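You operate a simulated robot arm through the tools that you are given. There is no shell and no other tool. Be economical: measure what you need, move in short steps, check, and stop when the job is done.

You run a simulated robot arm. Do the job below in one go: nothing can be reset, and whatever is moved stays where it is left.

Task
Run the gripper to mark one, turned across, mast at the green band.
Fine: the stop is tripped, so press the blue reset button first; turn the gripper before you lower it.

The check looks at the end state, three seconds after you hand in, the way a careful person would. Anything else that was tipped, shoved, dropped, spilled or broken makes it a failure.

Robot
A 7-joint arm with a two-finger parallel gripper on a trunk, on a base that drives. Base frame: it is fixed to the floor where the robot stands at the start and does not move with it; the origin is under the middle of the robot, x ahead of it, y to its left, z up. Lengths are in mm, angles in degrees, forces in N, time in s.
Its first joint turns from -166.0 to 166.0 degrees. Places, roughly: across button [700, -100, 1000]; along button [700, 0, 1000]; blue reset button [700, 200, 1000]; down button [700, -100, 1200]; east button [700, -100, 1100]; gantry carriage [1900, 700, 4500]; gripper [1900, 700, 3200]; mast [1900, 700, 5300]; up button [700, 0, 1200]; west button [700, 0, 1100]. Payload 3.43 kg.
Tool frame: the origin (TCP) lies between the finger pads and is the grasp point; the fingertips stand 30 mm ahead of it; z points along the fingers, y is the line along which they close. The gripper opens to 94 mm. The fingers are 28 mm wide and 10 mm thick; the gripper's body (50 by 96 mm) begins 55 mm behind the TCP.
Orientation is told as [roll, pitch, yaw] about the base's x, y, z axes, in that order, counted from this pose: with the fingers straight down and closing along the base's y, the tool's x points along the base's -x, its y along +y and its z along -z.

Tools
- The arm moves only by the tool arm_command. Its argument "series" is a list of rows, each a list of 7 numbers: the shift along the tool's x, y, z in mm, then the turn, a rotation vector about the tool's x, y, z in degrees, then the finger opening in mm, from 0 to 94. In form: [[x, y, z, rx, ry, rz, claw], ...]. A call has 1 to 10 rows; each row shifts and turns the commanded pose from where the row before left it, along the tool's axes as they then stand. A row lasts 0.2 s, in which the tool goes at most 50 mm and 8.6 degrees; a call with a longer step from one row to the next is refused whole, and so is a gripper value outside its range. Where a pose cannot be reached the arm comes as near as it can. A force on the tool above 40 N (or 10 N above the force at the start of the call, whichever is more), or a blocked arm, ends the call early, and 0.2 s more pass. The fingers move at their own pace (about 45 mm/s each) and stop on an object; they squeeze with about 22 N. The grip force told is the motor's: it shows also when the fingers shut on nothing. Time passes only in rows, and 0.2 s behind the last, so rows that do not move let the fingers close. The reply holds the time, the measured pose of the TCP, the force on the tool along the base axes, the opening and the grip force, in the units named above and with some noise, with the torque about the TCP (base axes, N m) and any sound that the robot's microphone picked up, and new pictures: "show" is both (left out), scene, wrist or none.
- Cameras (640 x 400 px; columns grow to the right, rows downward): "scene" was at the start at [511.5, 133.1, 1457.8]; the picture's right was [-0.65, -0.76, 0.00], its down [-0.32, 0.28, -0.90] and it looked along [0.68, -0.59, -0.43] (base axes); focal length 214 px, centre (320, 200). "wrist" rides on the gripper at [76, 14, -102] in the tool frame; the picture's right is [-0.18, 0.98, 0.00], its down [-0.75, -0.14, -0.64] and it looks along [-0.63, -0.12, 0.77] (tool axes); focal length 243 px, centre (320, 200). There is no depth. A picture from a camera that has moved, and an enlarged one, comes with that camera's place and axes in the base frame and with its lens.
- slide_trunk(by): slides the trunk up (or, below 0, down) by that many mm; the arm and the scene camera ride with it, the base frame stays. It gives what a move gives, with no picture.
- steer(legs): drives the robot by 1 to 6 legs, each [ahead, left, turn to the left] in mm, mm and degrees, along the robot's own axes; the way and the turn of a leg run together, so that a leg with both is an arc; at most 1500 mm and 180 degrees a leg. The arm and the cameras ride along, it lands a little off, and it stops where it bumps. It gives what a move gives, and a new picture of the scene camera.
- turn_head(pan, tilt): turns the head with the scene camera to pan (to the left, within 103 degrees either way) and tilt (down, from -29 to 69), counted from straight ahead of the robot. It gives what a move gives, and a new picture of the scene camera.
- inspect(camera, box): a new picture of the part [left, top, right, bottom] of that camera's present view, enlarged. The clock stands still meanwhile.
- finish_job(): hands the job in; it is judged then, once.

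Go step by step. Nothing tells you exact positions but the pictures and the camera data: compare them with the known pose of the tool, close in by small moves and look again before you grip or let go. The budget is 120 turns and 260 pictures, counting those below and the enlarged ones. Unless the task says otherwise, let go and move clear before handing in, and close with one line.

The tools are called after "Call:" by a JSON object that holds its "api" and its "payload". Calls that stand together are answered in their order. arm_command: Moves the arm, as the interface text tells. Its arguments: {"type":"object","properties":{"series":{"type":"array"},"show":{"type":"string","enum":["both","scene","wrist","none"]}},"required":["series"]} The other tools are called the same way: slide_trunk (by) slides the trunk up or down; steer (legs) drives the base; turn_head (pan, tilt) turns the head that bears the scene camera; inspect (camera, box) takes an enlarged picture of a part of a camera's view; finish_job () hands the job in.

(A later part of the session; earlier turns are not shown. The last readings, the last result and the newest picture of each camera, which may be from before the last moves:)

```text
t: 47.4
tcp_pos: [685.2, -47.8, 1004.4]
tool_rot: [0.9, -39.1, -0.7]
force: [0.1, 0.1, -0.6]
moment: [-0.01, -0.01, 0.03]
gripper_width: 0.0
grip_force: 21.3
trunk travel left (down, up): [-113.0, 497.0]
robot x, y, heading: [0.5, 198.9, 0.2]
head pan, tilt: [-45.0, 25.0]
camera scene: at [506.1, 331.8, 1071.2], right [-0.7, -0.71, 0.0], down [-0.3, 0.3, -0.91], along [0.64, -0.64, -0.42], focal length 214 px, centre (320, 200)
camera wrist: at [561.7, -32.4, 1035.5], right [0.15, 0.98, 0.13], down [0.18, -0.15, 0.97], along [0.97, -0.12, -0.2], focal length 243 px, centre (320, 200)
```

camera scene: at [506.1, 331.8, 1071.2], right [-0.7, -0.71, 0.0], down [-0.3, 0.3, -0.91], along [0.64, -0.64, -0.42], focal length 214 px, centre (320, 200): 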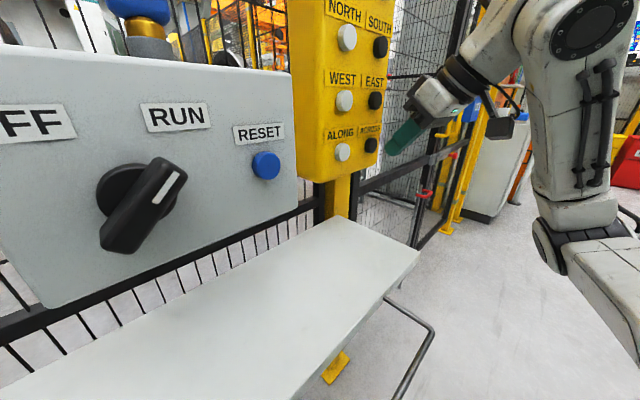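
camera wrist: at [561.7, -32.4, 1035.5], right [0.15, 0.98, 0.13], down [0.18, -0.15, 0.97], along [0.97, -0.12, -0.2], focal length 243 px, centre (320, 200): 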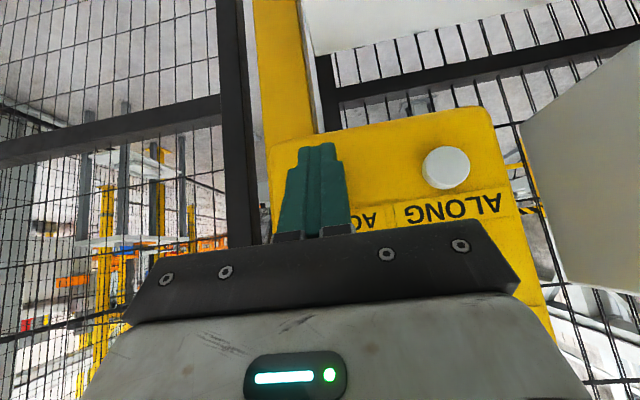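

Fingertip lines up with ACROSS. I press it slowly.

Call:
{"api": "arm_command", "payload": {"series": [[-7.8, 0, 6.3, 0, 0, 0, 0], [-7.8, 0, 6.3, 0, 0, 0, 0], [-2.3, 0, 1.9, 0, 0, 0, 0], [-2.3, 0, 1.9, 0, 0, 0, 0], [-2.3, 0, 1.9, 0, 0, 0, 0]], "show": "wrist"}}

```text
t: 48.6
tcp_pos: [714.0, -49.6, 1005.1]
tool_rot: [0.8, -39.2, -0.7]
force: [-3.9, 1.5, -0.3]
moment: [0.01, 0.06, 0.05]
gripper_width: 0.0
grip_force: 21.7
trunk travel left (down, up): [-113.0, 497.0]
robot x, y, heading: [-2.9, 202.4, 0.1]
head pan, tilt: [-45.0, 25.0]
heard: click
camera wrist: at [591.1, -32.9, 1035.8], right [0.15, 0.98, 0.13], down [0.18, -0.15, 0.97], along [0.97, -0.12, -0.2], focal length 243 px, centre (320, 200)
```

wrist: 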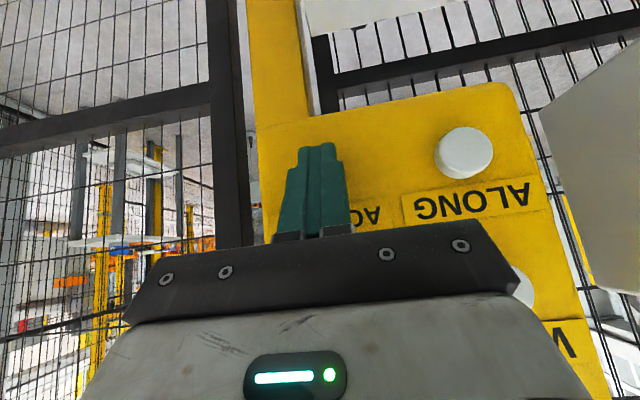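

Click. I watch the gantry while still holding.

Call:
{"api": "turn_head", "payload": {"pan": 10, "tilt": -29}}

```text
t: 49.8
tcp_pos: [713.0, -48.4, 1004.4]
tool_rot: [0.7, -39.0, -0.8]
force: [-2.9, 2.0, -1.6]
moment: [0.03, 0.05, 0.03]
gripper_width: 0.0
grip_force: 22.1
trunk travel left (down, up): [-113.0, 497.0]
robot x, y, heading: [-3.6, 204.1, 0.3]
head pan, tilt: [10.0, -28.6]
camera scene: at [506.8, 408.6, 1151.6], right [0.18, -0.98, 0.0], down [0.47, 0.08, -0.88], along [0.86, 0.15, 0.48], focal length 214 px, centre (320, 200)
```

scene: 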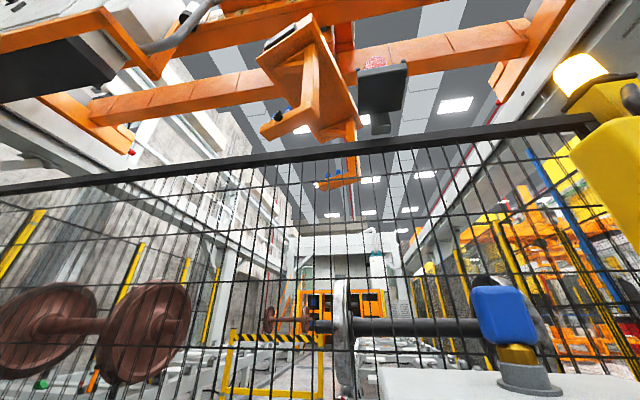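

The gripper is turning, lamp amber. I keep holding and watch.

Call:
{"api": "arm_command", "payload": {"series": [[0, 0, 0, 0, 0, 0, 0], [0, 0, 0, 0, 0, 0, 0], [0, 0, 0, 0, 0, 0, 0], [0, 0, 0, 0, 0, 0, 0], [0, 0, 0, 0, 0, 0, 0], [0, 0, 0, 0, 0, 0, 0], [0, 0, 0, 0, 0, 0, 0], [0, 0, 0, 0, 0, 0, 0]], "show": "scene"}}

```text
t: 51.6
tcp_pos: [712.9, -47.7, 1005.0]
tool_rot: [0.8, -39.1, -0.8]
force: [-3.4, 0.8, -1.2]
moment: [-0.01, 0.08, -0.01]
gripper_width: 0.0
grip_force: 21.9
trunk travel left (down, up): [-113.0, 497.0]
robot x, y, heading: [-0.4, 203.0, 0.2]
head pan, tilt: [10.0, -28.6]
camera scene: at [506.7, 408.6, 1151.7], right [0.18, -0.98, 0.0], down [0.47, 0.08, -0.88], along [0.86, 0.15, 0.48], focal length 214 px, centre (320, 200)
```

scene: 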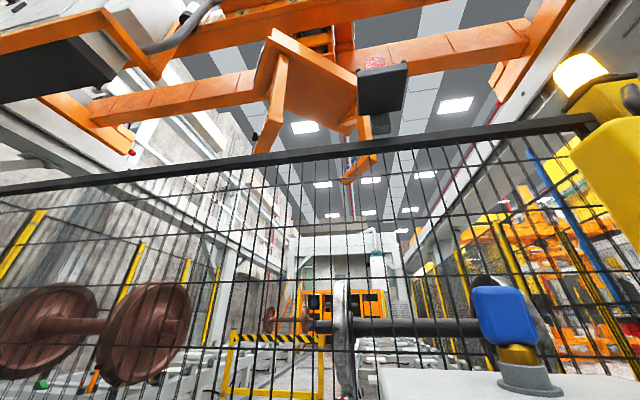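

Call:
{"api": "arm_command", "payload": {"series": [[0, 0, 0, 0, 0, 0, 0], [0, 0, 0, 0, 0, 0, 0], [0, 0, 0, 0, 0, 0, 0], [0, 0, 0, 0, 0, 0, 0], [0, 0, 0, 0, 0, 0, 0]], "show": "scene"}}

```text
t: 52.8
tcp_pos: [713.9, -49.1, 1005.6]
tool_rot: [0.8, -39.0, -0.8]
force: [-3.8, -0.9, 0.9]
moment: [-0.01, 0.05, -0.02]
gripper_width: 0.0
grip_force: 21.7
trunk travel left (down, up): [-113.0, 497.0]
robot x, y, heading: [-1.6, 196.6, 0.2]
head pan, tilt: [10.0, -28.6]
camera scene: at [506.7, 408.6, 1151.7], right [0.18, -0.98, 0.0], down [0.47, 0.08, -0.88], along [0.86, 0.15, 0.48], focal length 214 px, centre (320, 200)
```

scene: 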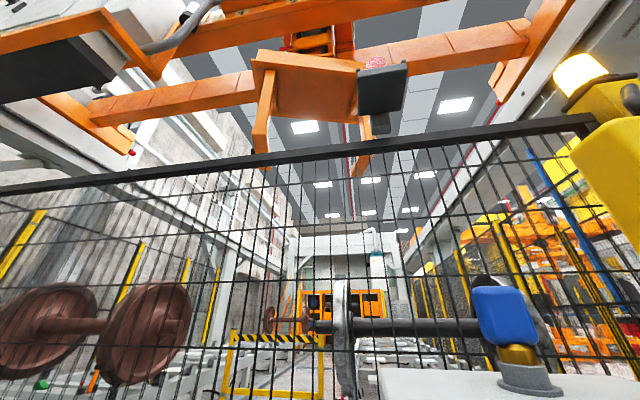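

Call:
{"api": "arm_command", "payload": {"series": [[0, 0, 0, 0, 0, 0, 0], [0, 0, 0, 0, 0, 0, 0]], "show": "scene"}}

```text
t: 53.4
tcp_pos: [713.6, -48.5, 1004.9]
tool_rot: [0.7, -39.1, -0.8]
force: [-3.7, 0.6, -0.3]
moment: [0.03, 0.01, 0.0]
gripper_width: 0.1
grip_force: 21.9
trunk travel left (down, up): [-113.0, 497.0]
robot x, y, heading: [2.2, 201.6, 0.2]
head pan, tilt: [10.0, -28.6]
camera scene: at [506.7, 408.6, 1151.7], right [0.18, -0.98, 0.0], down [0.47, 0.08, -0.88], along [0.86, 0.15, 0.48], focal length 214 px, centre (320, 200)
```

scene: 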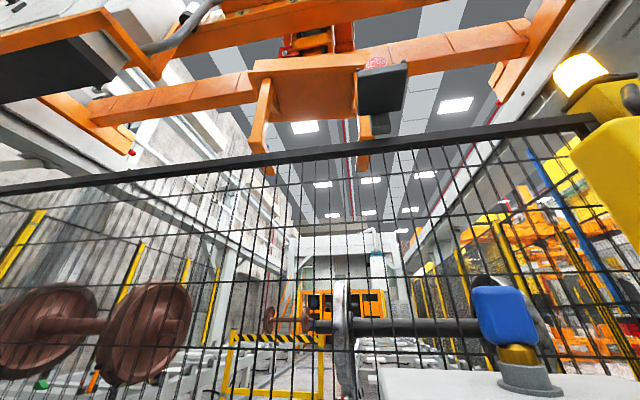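

Call:
{"api": "arm_command", "payload": {"series": [[0, 0, 0, 0, 0, 0, 0]], "show": "scene"}}

Call:
{"api": "inspect", "payload": {"camera": "scene", "box": [224, 20, 416, 140]}}

```text
t: 53.8
tcp_pos: [714.0, -48.5, 1004.4]
tool_rot: [0.8, -39.2, -0.8]
force: [-3.0, -0.1, 0.7]
moment: [-0.03, 0.06, 0.01]
gripper_width: 0.2
grip_force: 22.1
trunk travel left (down, up): [-113.0, 497.0]
robot x, y, heading: [1.4, 199.6, 0.3]
head pan, tilt: [10.0, -28.6]
camera scene: at [506.7, 408.6, 1151.7], right [0.18, -0.98, 0.0], down [0.47, 0.08, -0.88], along [0.86, 0.15, 0.48], focal length 214 px, centre (320, 200)
```

scene: 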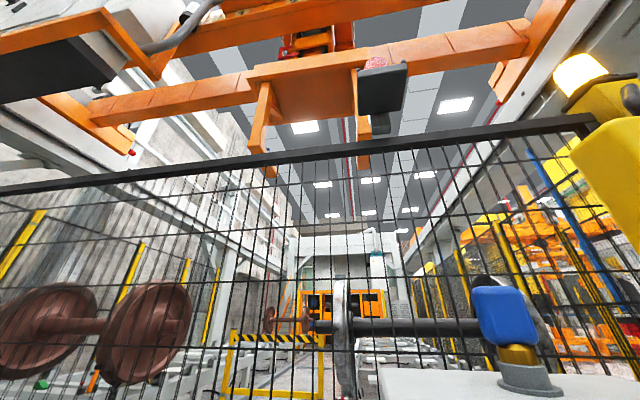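

```text
3.33 times, centred on (320, 80) of scene
camera zoom: at [506.7, 408.6, 1151.7], right [0.18, -0.98, 0.0], down [0.47, 0.08, -0.88], along [0.86, 0.15, 0.48], focal length 715 px, centre (320, 600)
```

zoom: 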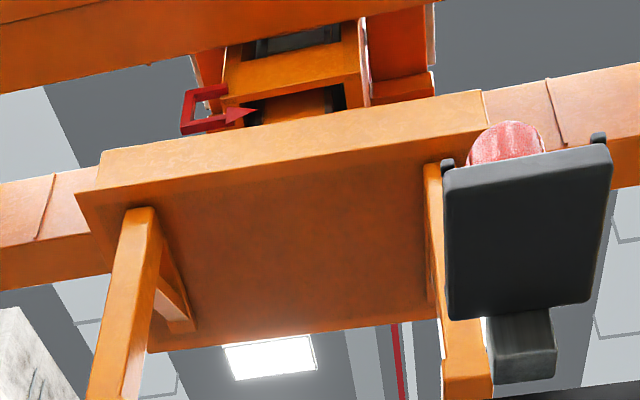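

It's close to square. There is a red pointer on the carriage beside the mast, usable for the bands. I zoom to judge the angle.

Call:
{"api": "inspect", "payload": {"camera": "scene", "box": [240, 20, 376, 105]}}

Call:
{"api": "arm_command", "payload": {"series": [[0, 0, 0, 0, 0, 0, 0]], "show": "none"}}

Call:
{"api": "inspect", "payload": {"camera": "scene", "box": [240, 20, 376, 105]}}

```text
4.71 times, centred on (308, 62) of scene
camera zoom: at [506.7, 408.6, 1151.7], right [0.18, -0.98, 0.0], down [0.47, 0.08, -0.88], along [0.86, 0.15, 0.48], focal length 1009 px, centre (376, 847)
```

zoom: 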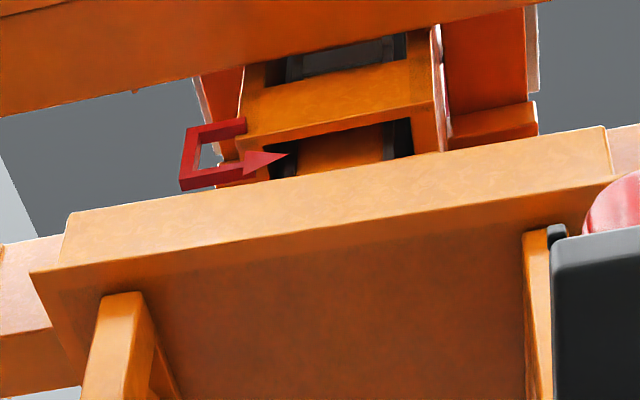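

```text
t: 54.2
tcp_pos: [714.6, -48.5, 1003.7]
tool_rot: [0.8, -39.1, -0.7]
force: [-3.3, 0.3, 0.1]
moment: [-0.03, 0.03, -0.01]
gripper_width: 0.1
grip_force: 22.1
trunk travel left (down, up): [-113.0, 497.0]
robot x, y, heading: [0.1, 199.0, 0.3]
head pan, tilt: [10.0, -28.6]
```

```text
4.71 times, centred on (308, 62) of scene
camera zoom: at [506.7, 408.6, 1151.7], right [0.18, -0.98, 0.0], down [0.47, 0.08, -0.88], along [0.86, 0.15, 0.48], focal length 1009 px, centre (376, 847)
```

zoom: 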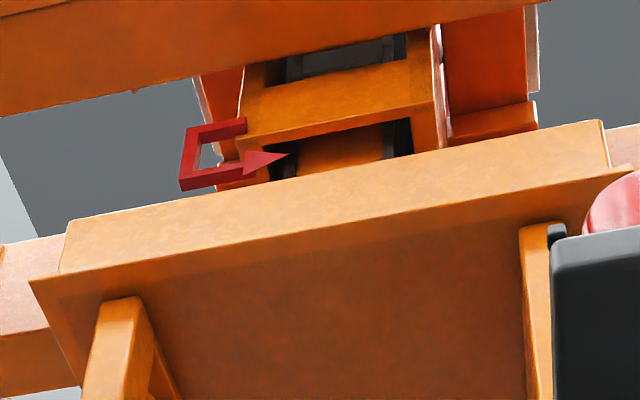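

Edge now matches the beam direction; I check whether it has stopped by itself.

Call:
{"api": "arm_command", "payload": {"series": [[0, 0, 0, 0, 0, 0, 0]], "show": "none"}}

Call:
{"api": "inspect", "payload": {"camera": "scene", "box": [240, 20, 376, 105]}}

```text
t: 54.6
tcp_pos: [713.6, -48.4, 1005.4]
tool_rot: [0.8, -39.1, -0.8]
force: [-2.6, 0.0, 1.1]
moment: [0.02, 0.03, -0.02]
gripper_width: 0.0
grip_force: 22.3
trunk travel left (down, up): [-113.0, 497.0]
robot x, y, heading: [-0.3, 201.7, 0.3]
head pan, tilt: [10.0, -28.6]
```

```text
4.71 times, centred on (308, 62) of scene
camera zoom: at [506.7, 408.6, 1151.7], right [0.18, -0.98, 0.0], down [0.47, 0.08, -0.88], along [0.86, 0.15, 0.48], focal length 1009 px, centre (376, 847)
```

zoom: 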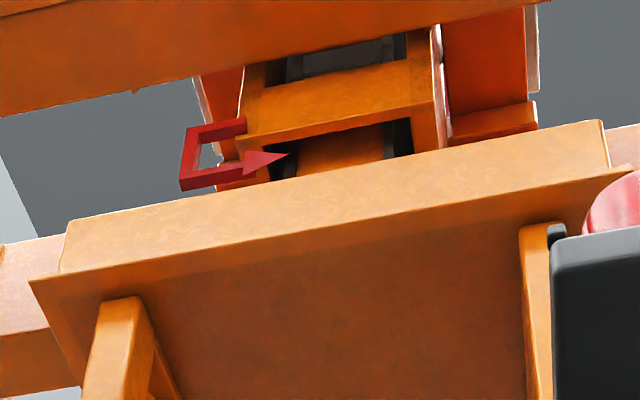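

It stopped by itself at square. I retract and move in front of WEST (742, 43, 1073).

Call:
{"api": "arm_command", "payload": {"series": [[15.5, 0, -12.6, 0, 0, 0, 0], [23.3, 0, -18.9, 0, 0, 0, 0], [0, 30.5, 0, 0, 0, 0, 0], [0, 30.5, 0, 0, 0, 0, 0], [0, 30, 0, 0, 0, 0, 0]], "show": "none"}}

Call:
{"api": "slide_trunk", "payload": {"by": 82}}

Call:
{"api": "turn_head", "payload": {"pan": -45, "tilt": 20}}

Call:
{"api": "arm_command", "payload": {"series": [[0, 0, 0, 0, 0, 0, 0]], "show": "wrist"}}

```text
t: 55.8
tcp_pos: [664.6, 42.7, 1004.6]
tool_rot: [0.7, -39.0, -0.9]
force: [-0.1, 0.2, -0.8]
moment: [0.04, 0.02, -0.01]
gripper_width: 0.1
grip_force: 22.1
trunk travel left (down, up): [-113.0, 497.0]
robot x, y, heading: [-1.9, 202.0, 0.1]
head pan, tilt: [10.0, -28.6]
```

```text
t: 57.0
tcp_pos: [665.1, 42.8, 1086.7]
tool_rot: [0.9, -39.0, -0.9]
force: [0.5, -0.2, -0.8]
moment: [0.0, 0.01, 0.01]
gripper_width: 0.0
grip_force: 21.9
trunk travel left (down, up): [-195.0, 415.0]
robot x, y, heading: [-0.2, 202.5, 0.3]
head pan, tilt: [10.0, -28.6]
```

```text
t: 58.2
tcp_pos: [665.6, 42.3, 1088.2]
tool_rot: [0.8, -39.0, -0.7]
force: [-0.6, 0.0, -0.4]
moment: [-0.01, 0.0, -0.02]
gripper_width: 0.0
grip_force: 22.1
trunk travel left (down, up): [-195.0, 415.0]
robot x, y, heading: [2.1, 201.1, 0.3]
head pan, tilt: [-45.0, 20.0]
camera scene: at [507.0, 331.2, 1161.3], right [-0.7, -0.71, 0.0], down [-0.24, 0.24, -0.94], along [0.67, -0.66, -0.34], focal length 214 px, centre (320, 200)
```

scene: 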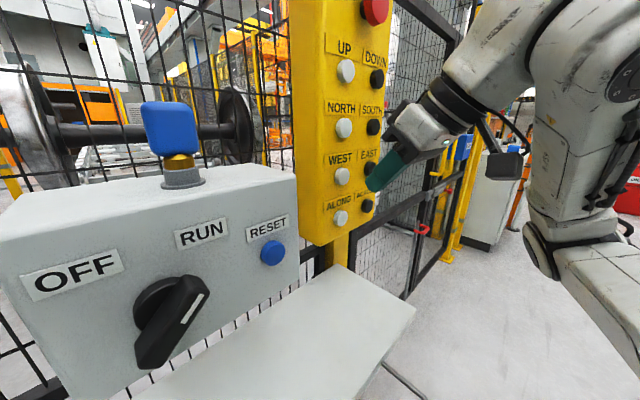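

```text
t: 58.6
tcp_pos: [665.7, 42.3, 1087.8]
tool_rot: [0.8, -39.1, -0.8]
force: [-0.4, -0.3, 0.3]
moment: [0.0, -0.01, 0.01]
gripper_width: 0.1
grip_force: 22.2
trunk travel left (down, up): [-195.0, 415.0]
robot x, y, heading: [-1.0, 203.9, 0.3]
head pan, tilt: [-45.0, 20.0]
camera wrist: at [542.0, 57.4, 1117.9], right [0.15, 0.98, 0.13], down [0.18, -0.15, 0.97], along [0.97, -0.12, -0.2], focal length 243 px, centre (320, 200)
```

wrist: 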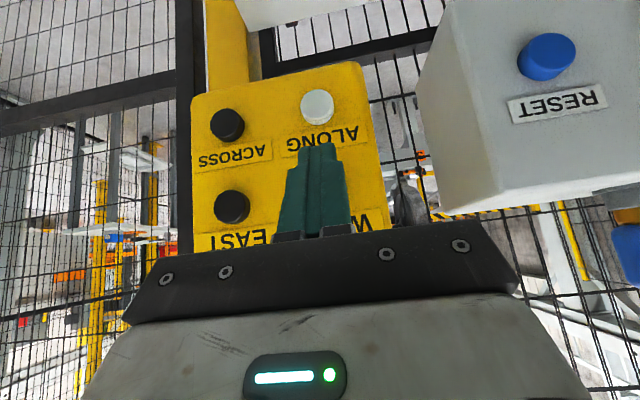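

WEST is right ahead of the fingertip. Before pressing I aim the camera at marks 1–2 on the beam.

Call:
{"api": "arm_command", "payload": {"series": [[-13.5, 1, 15, 0, 0, 0, 0], [-9, 0, 7, 0, 0, 0, 0]], "show": "wrist"}}

Call:
{"api": "turn_head", "payload": {"pan": 25, "tilt": -29}}

Call:
{"api": "inspect", "payload": {"camera": "scene", "box": [160, 0, 480, 200]}}

```text
t: 59.2
tcp_pos: [697.5, 42.2, 1083.4]
tool_rot: [0.8, -39.2, -0.7]
force: [0.1, 0.3, -0.1]
moment: [-0.03, 0.01, -0.02]
gripper_width: 0.0
grip_force: 21.7
trunk travel left (down, up): [-195.0, 415.0]
robot x, y, heading: [-0.3, 200.6, -0.0]
head pan, tilt: [-45.0, 20.0]
camera wrist: at [573.9, 58.3, 1114.5], right [0.15, 0.98, 0.13], down [0.18, -0.15, 0.97], along [0.97, -0.12, -0.2], focal length 243 px, centre (320, 200)
```

wrist: 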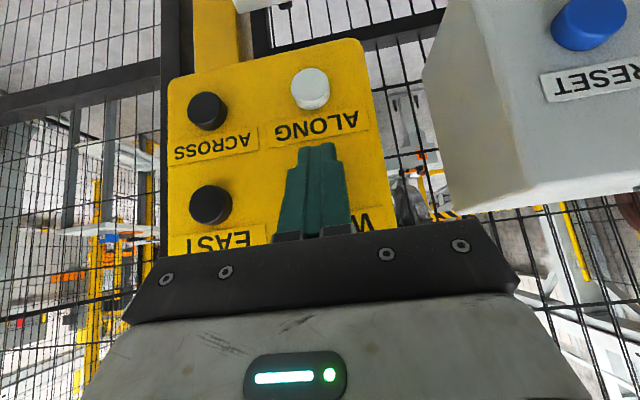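

```text
t: 60.6
tcp_pos: [696.1, 43.3, 1083.4]
tool_rot: [0.8, -39.2, -0.8]
force: [0.2, 0.0, -0.1]
moment: [-0.01, -0.04, 0.02]
gripper_width: 0.2
grip_force: 21.4
trunk travel left (down, up): [-195.0, 415.0]
robot x, y, heading: [-1.1, 200.6, 0.2]
head pan, tilt: [25.0, -28.6]
camera scene: at [501.6, 425.3, 1233.6], right [0.42, -0.91, 0.0], down [0.43, 0.2, -0.88], along [0.79, 0.37, 0.48], focal length 214 px, centre (320, 200)
```

scene: 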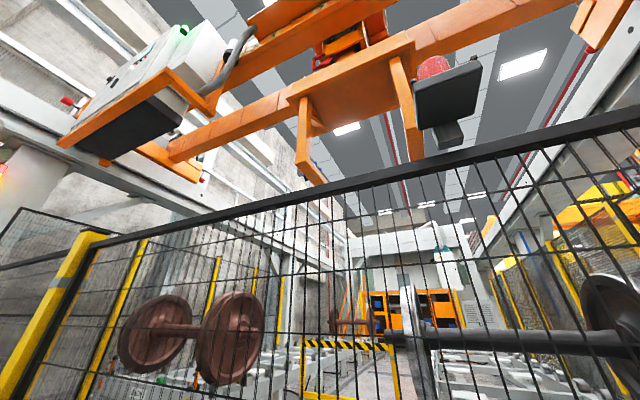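

```text
2.00 times, centred on (320, 100) of scene
camera zoom: at [501.6, 425.3, 1233.6], right [0.42, -0.91, 0.0], down [0.43, 0.2, -0.88], along [0.79, 0.37, 0.48], focal length 429 px, centre (320, 400)
```

zoom: 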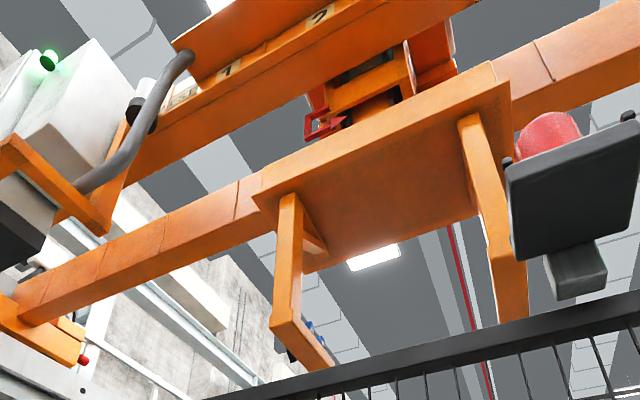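

Estimated from two views: beam at z≈3975, mark 1 near y≈1380, carriage near y≈700. I press WEST briefly and gauge the speed.

Call:
{"api": "arm_command", "payload": {"series": [[-6.2, 0, 5, 0, 0, 0, 0], [-2.3, 0, 1.9, 0, 0, 0, 0], [-2.3, 0, 1.9, 0, 0, 0, 0], [-2.3, 0, 1.9, 0, 0, 0, 0], [0, 0, 0, 0, 0, 0, 0]], "show": "scene"}}

```text
t: 61.9
tcp_pos: [712.1, 42.4, 1084.7]
tool_rot: [0.8, -39.2, -0.8]
force: [-2.4, -0.6, -0.3]
moment: [0.01, 0.0, -0.03]
gripper_width: 0.0
grip_force: 22.0
trunk travel left (down, up): [-195.0, 415.0]
robot x, y, heading: [0.9, 203.2, 0.4]
head pan, tilt: [25.0, -28.6]
heard: click
camera scene: at [501.4, 425.3, 1233.6], right [0.43, -0.91, 0.0], down [0.43, 0.2, -0.88], along [0.79, 0.37, 0.48], focal length 214 px, centre (320, 200)
```

scene: 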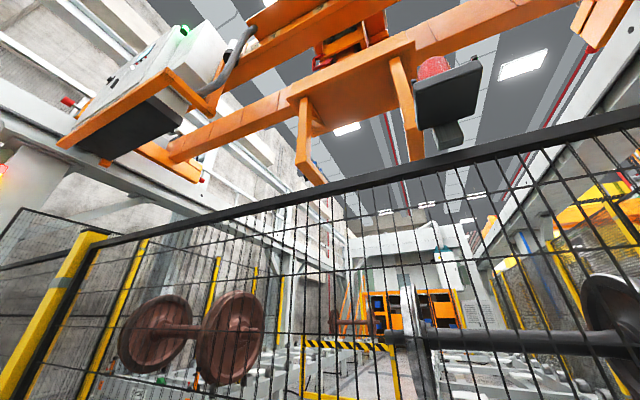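

Call:
{"api": "arm_command", "payload": {"series": [[0, 0, 0, 0, 0, 0, 0], [0, 0, 0, 0, 0, 0, 0], [0, 0, 0, 0, 0, 0, 0], [0, 0, 0, 0, 0, 0, 0]], "show": "scene"}}

```text
t: 62.9
tcp_pos: [712.5, 42.7, 1083.8]
tool_rot: [0.9, -39.1, -0.8]
force: [-2.8, -0.7, 0.1]
moment: [-0.03, 0.07, 0.0]
gripper_width: 0.0
grip_force: 21.8
trunk travel left (down, up): [-195.0, 415.0]
robot x, y, heading: [3.4, 201.5, 0.2]
head pan, tilt: [25.0, -28.6]
camera scene: at [501.5, 425.3, 1233.6], right [0.43, -0.91, 0.0], down [0.43, 0.2, -0.88], along [0.79, 0.37, 0.48], focal length 214 px, centre (320, 200)
```

scene: 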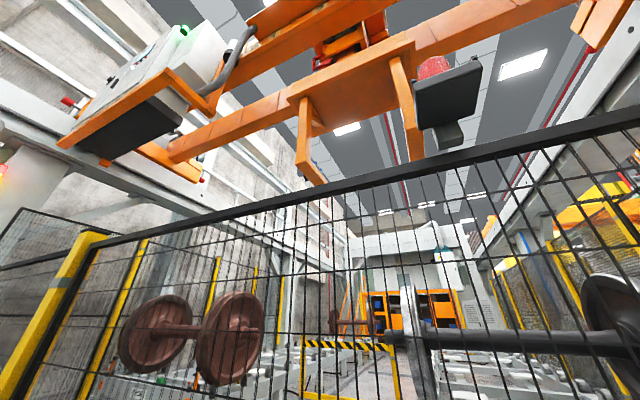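

No motion despite the click. I check the pendant and lamps.

Call:
{"api": "turn_head", "payload": {"pan": -40, "tilt": 0}}

Call:
{"api": "turn_head", "payload": {"pan": 0, "tilt": -20}}

```text
t: 64.2
tcp_pos: [712.2, 42.5, 1084.6]
tool_rot: [0.8, -39.1, -0.8]
force: [-1.6, -0.5, -0.5]
moment: [-0.01, 0.05, 0.02]
gripper_width: 0.1
grip_force: 22.2
trunk travel left (down, up): [-195.0, 415.0]
robot x, y, heading: [-1.1, 196.8, 0.2]
head pan, tilt: [-40.0, 0.0]
camera scene: at [510.0, 339.2, 1193.6], right [-0.64, -0.77, 0.0], down [0.0, 0.0, -1.0], along [0.77, -0.64, 0.0], focal length 214 px, centre (320, 200)
```

scene: 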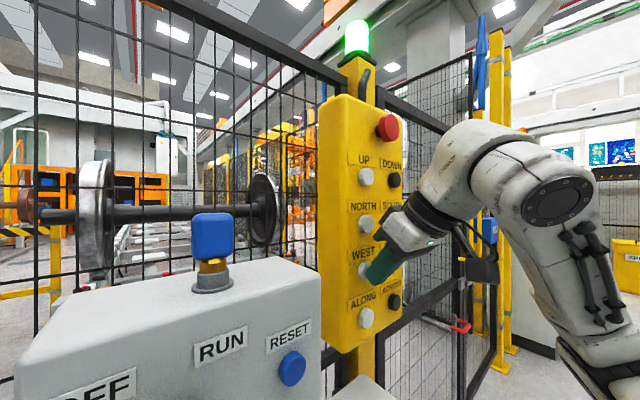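

```text
t: 65.3
tcp_pos: [712.1, 44.1, 1084.9]
tool_rot: [0.7, -39.1, -0.8]
force: [-2.5, -0.7, -0.3]
moment: [0.01, 0.1, -0.03]
gripper_width: 0.0
grip_force: 21.6
trunk travel left (down, up): [-195.0, 415.0]
robot x, y, heading: [1.0, 200.3, 0.1]
head pan, tilt: [0.0, -20.0]
camera scene: at [516.9, 397.0, 1222.8], right [0.0, -1.0, 0.0], down [0.34, 0.0, -0.94], along [0.94, 0.0, 0.34], focal length 214 px, centre (320, 200)
```

scene: 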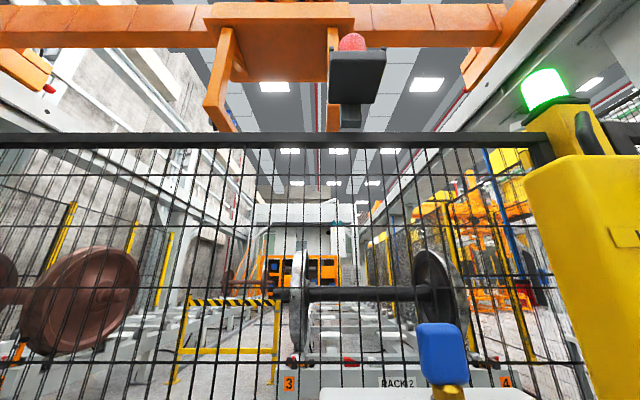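

The lamp is still green (idle), so the press is perhaps too shallow (−2.5 N against −3.5 N before). I push 3 mm deeper.

Call:
{"api": "arm_command", "payload": {"series": [[-1.6, 0, 1.3, 0, 0, 0, 0], [-1.2, 0, 1, 0, 0, 0, 0], [0, 0, 0, 0, 0, 0, 0]], "show": "scene"}}

```text
t: 66.1
tcp_pos: [716.9, 43.6, 1084.7]
tool_rot: [0.8, -39.2, -0.9]
force: [-11.5, 3.1, -4.7]
moment: [0.02, 0.29, 0.07]
gripper_width: 0.1
grip_force: 21.8
trunk travel left (down, up): [-195.0, 415.0]
robot x, y, heading: [-1.4, 204.0, 0.2]
head pan, tilt: [0.0, -20.0]
camera scene: at [516.5, 397.2, 1222.8], right [0.0, -1.0, 0.0], down [0.34, 0.0, -0.94], along [0.94, 0.0, 0.34], focal length 214 px, centre (320, 200)
```

scene: 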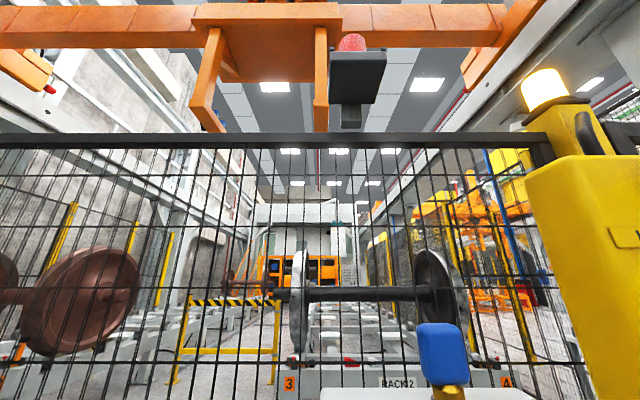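

It's running west, fast. I release now to take bearings with the camera on the marks.

Call:
{"api": "arm_command", "payload": {"series": [[3.9, 0, -3.2, 0, 0, 0, 0]], "show": "none"}}

Call:
{"api": "turn_head", "payload": {"pan": 35, "tilt": -29}}

Call:
{"api": "inspect", "payload": {"camera": "scene", "box": [200, 0, 456, 160]}}

```text
t: 66.5
tcp_pos: [711.3, 42.9, 1085.2]
tool_rot: [0.8, -39.2, -0.8]
force: [-1.0, -0.1, 0.6]
moment: [-0.02, 0.04, -0.02]
gripper_width: 0.0
grip_force: 21.5
trunk travel left (down, up): [-195.0, 415.0]
robot x, y, heading: [-0.1, 203.1, 0.3]
head pan, tilt: [0.0, -20.0]
```

```text
t: 67.5
tcp_pos: [712.3, 42.1, 1083.7]
tool_rot: [0.9, -39.0, -0.8]
force: [-1.8, 0.4, 0.3]
moment: [-0.04, 0.01, 0.0]
gripper_width: 0.0
grip_force: 22.4
trunk travel left (down, up): [-195.0, 415.0]
robot x, y, heading: [-0.8, 199.7, 0.4]
head pan, tilt: [35.0, -28.6]
camera scene: at [495.6, 435.4, 1233.6], right [0.58, -0.82, 0.0], down [0.39, 0.28, -0.88], along [0.72, 0.51, 0.48], focal length 214 px, centre (320, 200)
```

scene: 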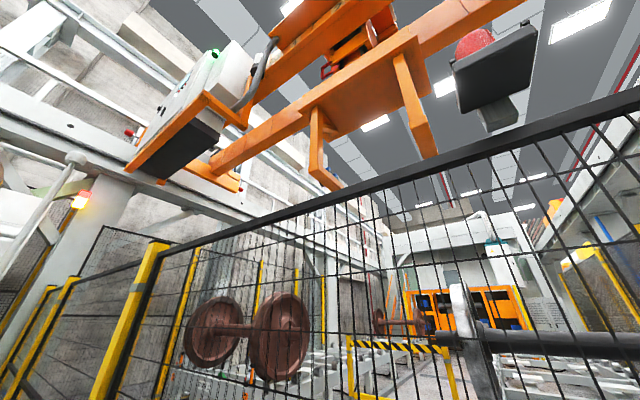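

```text
2.50 times, centred on (328, 80) of scene
camera zoom: at [495.6, 435.4, 1233.6], right [0.58, -0.82, 0.0], down [0.39, 0.28, -0.88], along [0.72, 0.51, 0.48], focal length 536 px, centre (300, 500)
```

zoom: 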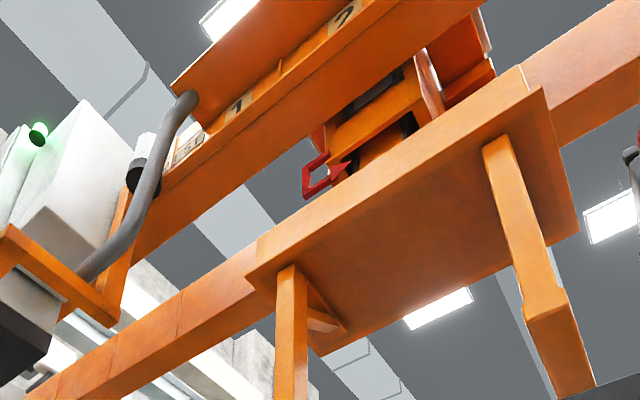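

Carriage is now at y≈900 and mark 1 at ≈1400. I run west another ~1.3 s and release within the same call.

Call:
{"api": "arm_command", "payload": {"series": [[-3.9, 0, 3.2, 0, 0, 0, 0], [0, 0, 0, 0, 0, 0, 0], [0, 0, 0, 0, 0, 0, 0], [0, 0, 0, 0, 0, 0, 0], [0, 0, 0, 0, 0, 0, 0], [0, 0, 0, 0, 0, 0, 0], [3.9, 0, -3.2, 0, 0, 0, 0], [0, 0, 0, 0, 0, 0, 0]], "show": "scene"}}

Call:
{"api": "inspect", "payload": {"camera": "scene", "box": [200, 0, 456, 160]}}

```text
t: 69.3
tcp_pos: [711.5, 43.3, 1084.1]
tool_rot: [0.8, -39.3, -0.8]
force: [-1.3, -0.2, 1.1]
moment: [0.02, 0.01, -0.03]
gripper_width: 0.0
grip_force: 22.2
trunk travel left (down, up): [-195.0, 415.0]
robot x, y, heading: [-0.8, 201.8, 0.3]
head pan, tilt: [35.0, -28.6]
camera scene: at [495.7, 435.5, 1233.7], right [0.58, -0.82, 0.0], down [0.39, 0.28, -0.88], along [0.72, 0.51, 0.48], focal length 214 px, centre (320, 200)
```

scene: 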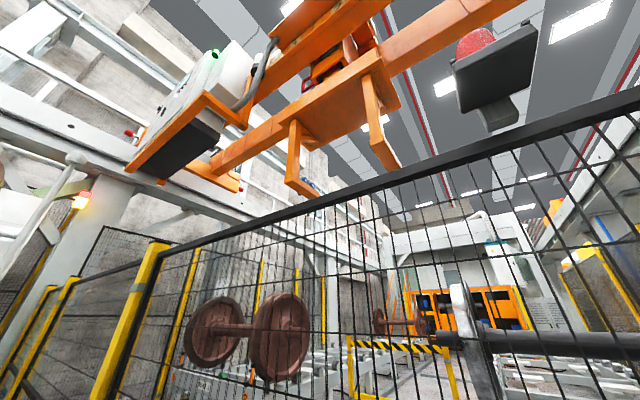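

```text
2.50 times, centred on (328, 80) of scene
camera zoom: at [495.7, 435.5, 1233.7], right [0.58, -0.82, 0.0], down [0.39, 0.28, -0.88], along [0.72, 0.51, 0.48], focal length 536 px, centre (300, 500)
```

zoom: 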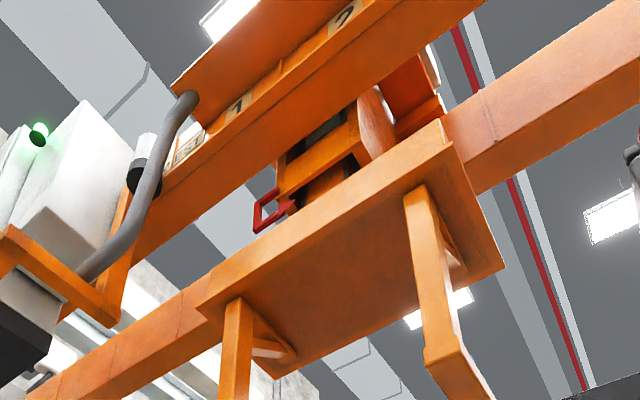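

Carriage ≈ y 1170 now. I retract and raise the trunk to triangulate mark 1 and the gripper precisely.

Call:
{"api": "arm_command", "payload": {"series": [[23, 0, -19, 0, 0, 0, 0], [31, 0, -25, 0, 0, 0, 0]], "show": "none"}}

Call:
{"api": "slide_trunk", "payload": {"by": 410}}

Call:
{"api": "inspect", "payload": {"camera": "scene", "box": [200, 0, 456, 160]}}

```text
t: 69.9
tcp_pos: [641.6, 42.3, 1084.9]
tool_rot: [0.8, -39.2, -0.8]
force: [-0.4, -0.1, -0.9]
moment: [0.02, -0.02, 0.0]
gripper_width: 0.0
grip_force: 22.2
trunk travel left (down, up): [-195.0, 415.0]
robot x, y, heading: [3.1, 198.9, 0.2]
head pan, tilt: [35.0, -28.6]
```

```text
refused: 410 is not a number from -400 to 400
```

```text
2.50 times, centred on (328, 80) of scene
camera zoom: at [495.8, 435.6, 1233.5], right [0.58, -0.82, 0.0], down [0.39, 0.28, -0.88], along [0.72, 0.51, 0.48], focal length 536 px, centre (300, 500)
```

zoom: 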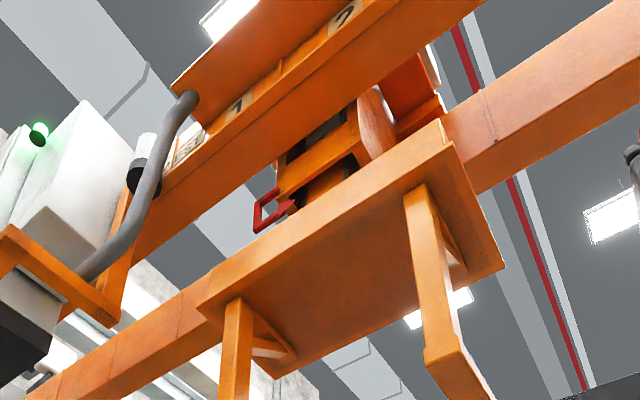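

Call:
{"api": "slide_trunk", "payload": {"by": 400}}

Call:
{"api": "inspect", "payload": {"camera": "scene", "box": [200, 0, 456, 160]}}

Call:
{"api": "inspect", "payload": {"camera": "scene", "box": [240, 0, 368, 80]}}

```text
t: 73.7
tcp_pos: [642.0, 41.7, 1486.1]
tool_rot: [0.7, -39.0, -0.8]
force: [-0.7, -0.8, 0.7]
moment: [0.01, 0.0, 0.02]
gripper_width: 0.0
grip_force: 22.4
trunk travel left (down, up): [-595.0, 15.0]
robot x, y, heading: [0.4, 196.9, 0.2]
head pan, tilt: [35.0, -28.6]
```

```text
2.50 times, centred on (328, 80) of scene
camera zoom: at [495.7, 435.4, 1633.6], right [0.58, -0.82, 0.0], down [0.39, 0.28, -0.88], along [0.72, 0.51, 0.48], focal length 536 px, centre (300, 500)
```

zoom: 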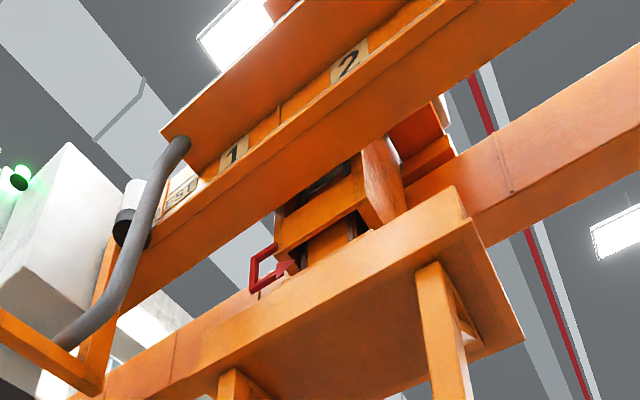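

```text
5.00 times, centred on (304, 40) of scene
camera zoom: at [495.7, 435.4, 1633.6], right [0.58, -0.82, 0.0], down [0.39, 0.28, -0.88], along [0.72, 0.51, 0.48], focal length 1072 px, centre (400, 1000)
```

zoom: 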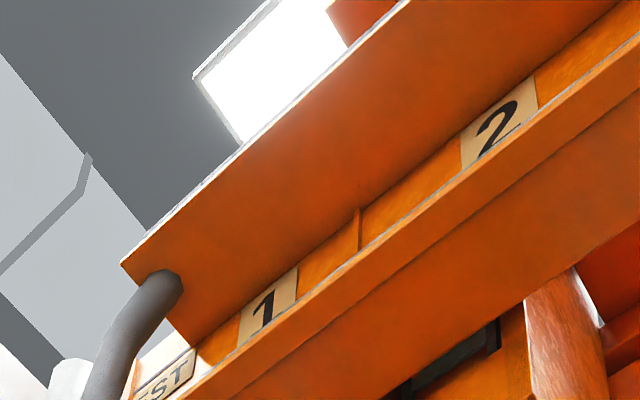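

I take a closer look at the gripper plate's corners from this height to fix the carriage's y against the marks.

Call:
{"api": "inspect", "payload": {"camera": "scene", "box": [240, 60, 416, 170]}}

Call:
{"api": "slide_trunk", "payload": {"by": -400}}

Call:
{"api": "inspect", "payload": {"camera": "scene", "box": [240, 40, 416, 150]}}

Call:
{"api": "inspect", "payload": {"camera": "scene", "box": [240, 0, 368, 80]}}

```text
3.64 times, centred on (328, 115) of scene
camera zoom: at [495.7, 435.4, 1633.6], right [0.58, -0.82, 0.0], down [0.39, 0.28, -0.88], along [0.72, 0.51, 0.48], focal length 780 px, centre (291, 509)
```

zoom: 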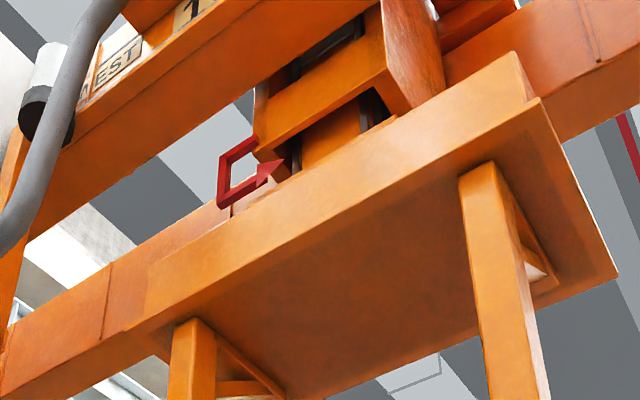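

```text
t: 77.5
tcp_pos: [640.2, 42.3, 1084.8]
tool_rot: [1.0, -39.1, -0.9]
force: [-0.3, 0.0, -0.8]
moment: [-0.01, 0.01, -0.06]
gripper_width: 0.0
grip_force: 22.0
trunk travel left (down, up): [-195.0, 415.0]
robot x, y, heading: [-0.2, 202.8, 0.1]
head pan, tilt: [35.0, -28.6]
```

```text
3.64 times, centred on (328, 95) of scene
camera zoom: at [495.6, 435.4, 1233.7], right [0.58, -0.82, 0.0], down [0.39, 0.28, -0.88], along [0.72, 0.51, 0.48], focal length 780 px, centre (291, 582)
```

zoom: 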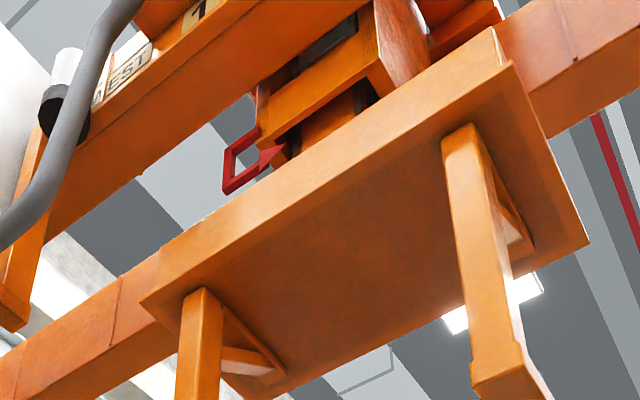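

```text
5.00 times, centred on (304, 40) of scene
camera zoom: at [495.6, 435.4, 1233.7], right [0.58, -0.82, 0.0], down [0.39, 0.28, -0.88], along [0.72, 0.51, 0.48], focal length 1072 px, centre (400, 1000)
```

zoom: 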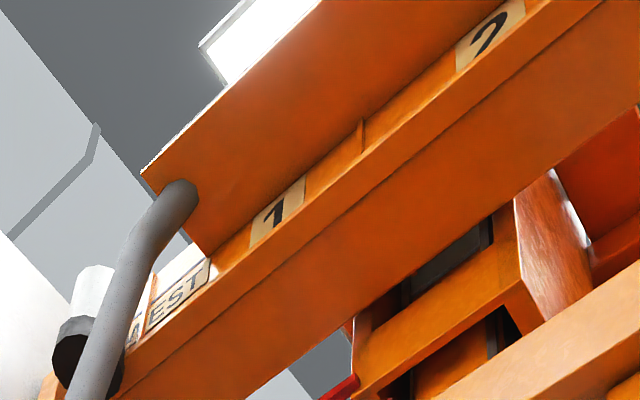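

Careful triangulation: gripper mid at y≈1193, mark 1 at y≈1450–1478, so about 260–280 mm to go. Another run slightly shorter than the last one.

Call:
{"api": "arm_command", "payload": {"series": [[-31, 0, 25, 0, 0, 0, 0], [-24, 0, 19.4, 0, 0, 0, 0], [-3.9, 0, 3.2, 0, 0, 0, 0], [0, 0, 0, 0, 0, 0, 0], [0, 0, 0, 0, 0, 0, 0], [0, 0, 0, 0, 0, 0, 0], [0, 0, 0, 0, 0, 0, 0], [3.9, 0, -3.2, 0, 0, 0, 0], [0, 0, 0, 0, 0, 0, 0]], "show": "none"}}

Call:
{"api": "inspect", "payload": {"camera": "scene", "box": [240, 40, 416, 150]}}

Call:
{"api": "inspect", "payload": {"camera": "scene", "box": [240, 0, 368, 80]}}

```text
t: 79.5
tcp_pos: [714.0, 42.9, 1086.9]
tool_rot: [0.8, -39.3, -0.8]
force: [-3.2, -0.8, 1.1]
moment: [0.01, -0.03, -0.01]
gripper_width: 0.2
grip_force: 22.0
trunk travel left (down, up): [-195.0, 415.0]
robot x, y, heading: [-1.9, 202.4, 0.4]
head pan, tilt: [35.0, -28.6]
heard: click
```

```text
3.64 times, centred on (328, 95) of scene
camera zoom: at [495.8, 435.3, 1233.8], right [0.58, -0.82, 0.0], down [0.39, 0.28, -0.88], along [0.72, 0.51, 0.48], focal length 780 px, centre (291, 582)
```

zoom: 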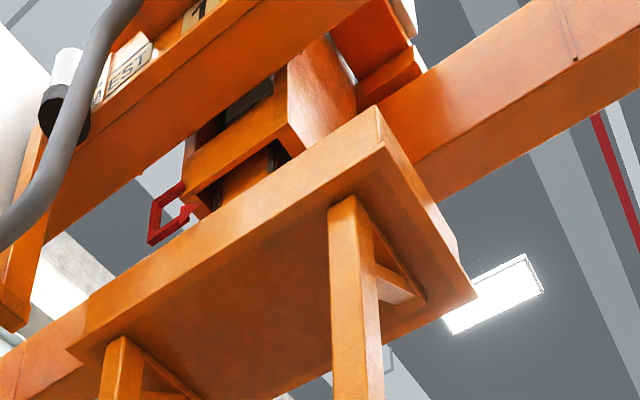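

```text
5.00 times, centred on (304, 40) of scene
camera zoom: at [495.8, 435.3, 1233.8], right [0.58, -0.82, 0.0], down [0.39, 0.28, -0.88], along [0.72, 0.51, 0.48], focal length 1072 px, centre (400, 1000)
```

zoom: 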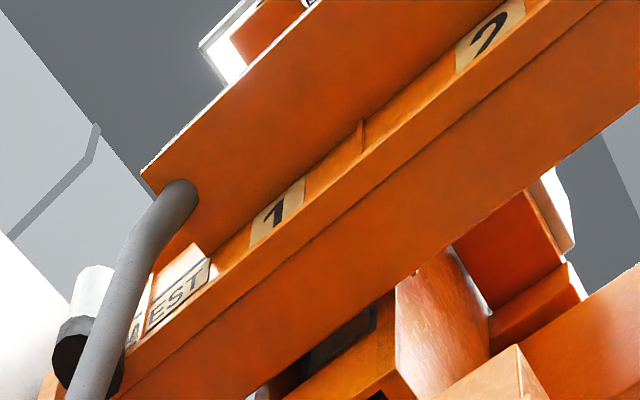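

TCP ended at 714 – it may still be pressed, so I back off at once.

Call:
{"api": "arm_command", "payload": {"series": [[4.6, 0, -3.8, 0, 0, 0, 0]], "show": "none"}}

Call:
{"api": "inspect", "payload": {"camera": "scene", "box": [240, 40, 416, 150]}}

```text
t: 80.0
tcp_pos: [706.8, 42.6, 1085.9]
tool_rot: [0.7, -39.2, -0.8]
force: [0.0, -0.2, 1.1]
moment: [-0.06, 0.0, -0.01]
gripper_width: 0.0
grip_force: 22.2
trunk travel left (down, up): [-195.0, 415.0]
robot x, y, heading: [2.3, 200.6, 0.4]
head pan, tilt: [35.0, -28.6]
```

```text
3.64 times, centred on (328, 95) of scene
camera zoom: at [495.7, 435.5, 1233.6], right [0.58, -0.82, 0.0], down [0.39, 0.28, -0.88], along [0.72, 0.51, 0.48], focal length 780 px, centre (291, 582)
```

zoom: 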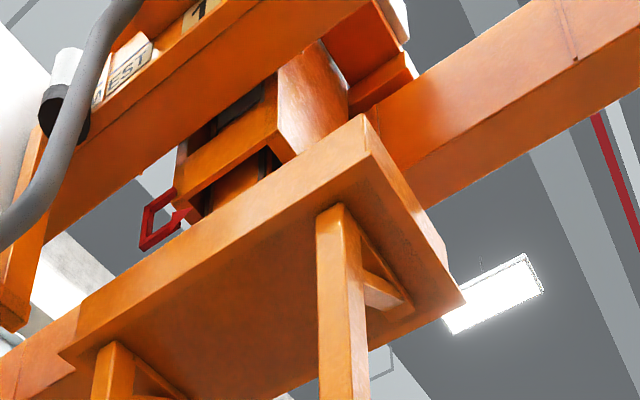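

I overshot to y≈1565; mark 1 is ≈1460. I look for a mark pointer on the carriage before correcting with EAST.

Call:
{"api": "inspect", "payload": {"camera": "scene", "box": [256, 0, 336, 50]}}

Call:
{"api": "turn_head", "payload": {"pan": 45, "tilt": -29}}

Call:
{"api": "inspect", "payload": {"camera": "scene", "box": [280, 0, 440, 100]}}

```text
8.00 times, centred on (296, 25) of scene
camera zoom: at [495.7, 435.5, 1233.6], right [0.58, -0.82, 0.0], down [0.39, 0.28, -0.88], along [0.72, 0.51, 0.48], focal length 1716 px, centre (512, 1600)
```

zoom: 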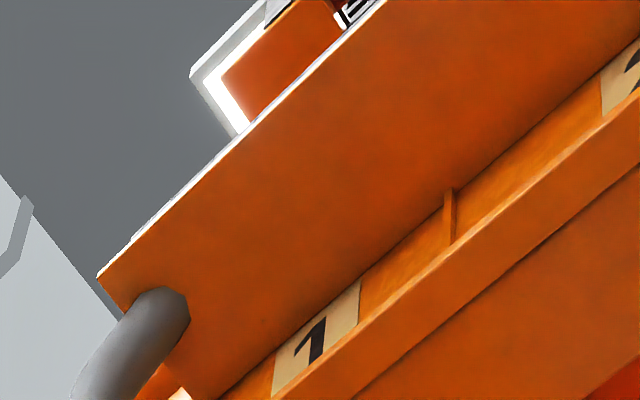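

```text
t: 80.7
tcp_pos: [706.6, 43.1, 1086.2]
tool_rot: [0.8, -39.1, -0.8]
force: [-0.1, 0.8, -0.8]
moment: [0.0, 0.02, -0.02]
gripper_width: 0.0
grip_force: 22.0
trunk travel left (down, up): [-195.0, 415.0]
robot x, y, heading: [1.5, 201.2, 0.1]
head pan, tilt: [45.0, -28.6]
camera scene: at [488.1, 444.3, 1233.6], right [0.71, -0.71, 0.0], down [0.34, 0.34, -0.88], along [0.62, 0.62, 0.48], focal length 214 px, centre (320, 200)
```

scene: 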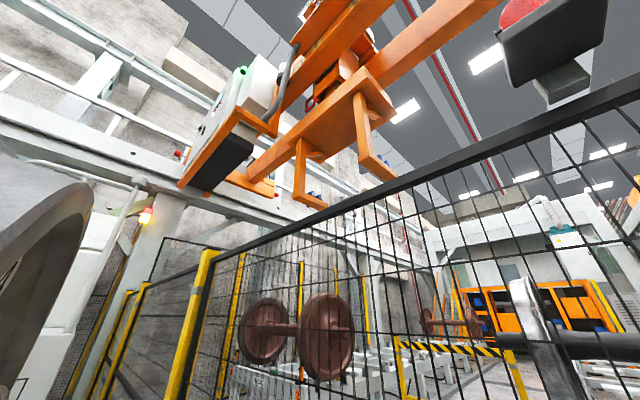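

```text
4.00 times, centred on (360, 50) of scene
camera zoom: at [488.1, 444.3, 1233.6], right [0.71, -0.71, 0.0], down [0.34, 0.34, -0.88], along [0.62, 0.62, 0.48], focal length 858 px, centre (160, 800)
```

zoom: 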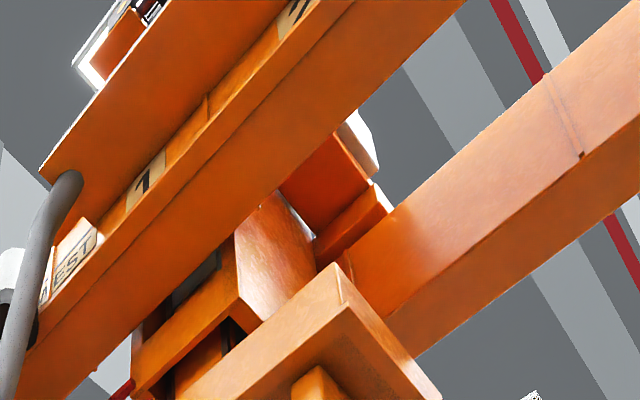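

No pointer for the marks is visible, so I rely on triangulation. Now I move over to EAST, staying just short of it.

Call:
{"api": "arm_command", "payload": {"series": [[15.5, 0, -12.6, 0, 0, 0, 0], [0, -30, 0, 0, 0, 0, 0], [0, -30, 0, 0, 0, 0, 0], [0, -29.5, 0, 0, 0, 0, 0], [-14, 0, 11.4, 0, 0, 0, 0]], "show": "wrist"}}

Call:
{"api": "turn_head", "payload": {"pan": 35, "tilt": -29}}

```text
t: 81.9
tcp_pos: [703.7, -47.9, 1085.7]
tool_rot: [0.8, -39.1, -0.8]
force: [-0.8, -0.3, -0.3]
moment: [0.02, 0.0, -0.02]
gripper_width: 0.2
grip_force: 21.9
trunk travel left (down, up): [-195.0, 415.0]
robot x, y, heading: [0.6, 202.6, 0.1]
head pan, tilt: [45.0, -28.6]
camera wrist: at [580.3, -33.6, 1116.3], right [0.15, 0.98, 0.13], down [0.18, -0.15, 0.97], along [0.97, -0.12, -0.2], focal length 243 px, centre (320, 200)
```

wrist: 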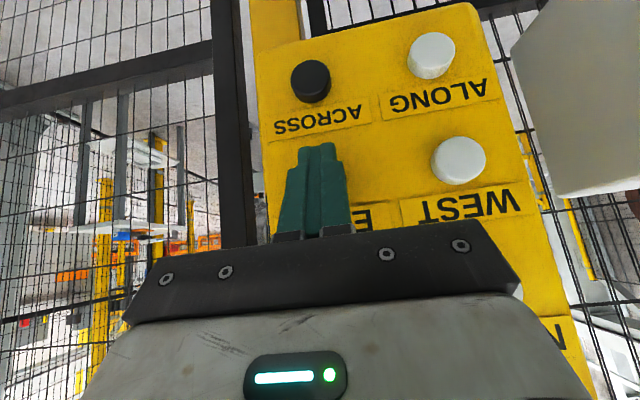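

```text
t: 82.6
tcp_pos: [703.3, -47.9, 1085.5]
tool_rot: [0.8, -39.1, -0.9]
force: [-0.5, -0.6, 0.9]
moment: [-0.03, 0.04, -0.04]
gripper_width: 0.0
grip_force: 21.9
trunk travel left (down, up): [-195.0, 415.0]
robot x, y, heading: [-1.7, 201.2, 0.4]
head pan, tilt: [35.0, -28.6]
camera scene: at [495.6, 435.4, 1233.6], right [0.58, -0.82, 0.0], down [0.39, 0.28, -0.88], along [0.72, 0.51, 0.48], focal length 214 px, centre (320, 200)
```

scene: 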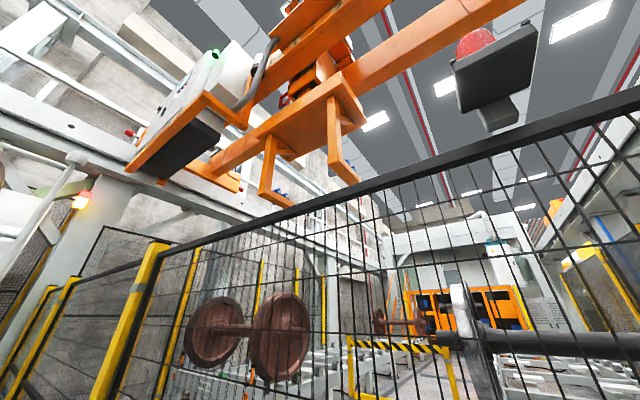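

Short EAST pulse.

Call:
{"api": "arm_command", "payload": {"series": [[-5.5, 0, 4.4, 0, 0, 0, 0], [-4.7, 0, 3.8, 0, 0, 0, 0], [7, 0, -5.7, 0, 0, 0, 0], [0, 0, 0, 0, 0, 0, 0]], "show": "none"}}

Call:
{"api": "inspect", "payload": {"camera": "scene", "box": [240, 40, 416, 150]}}

```text
t: 83.6
tcp_pos: [708.8, -47.2, 1084.4]
tool_rot: [0.7, -39.1, -0.8]
force: [-0.1, -0.2, -0.1]
moment: [-0.01, 0.02, -0.01]
gripper_width: 0.0
grip_force: 22.0
trunk travel left (down, up): [-195.0, 415.0]
robot x, y, heading: [-0.2, 203.4, 0.3]
head pan, tilt: [35.0, -28.6]
heard: click
```

```text
3.64 times, centred on (328, 95) of scene
camera zoom: at [495.7, 435.4, 1233.6], right [0.58, -0.82, 0.0], down [0.39, 0.28, -0.88], along [0.72, 0.51, 0.48], focal length 780 px, centre (291, 582)
```

zoom: 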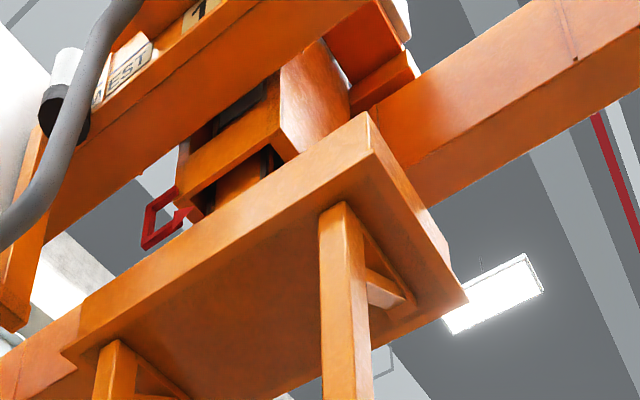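

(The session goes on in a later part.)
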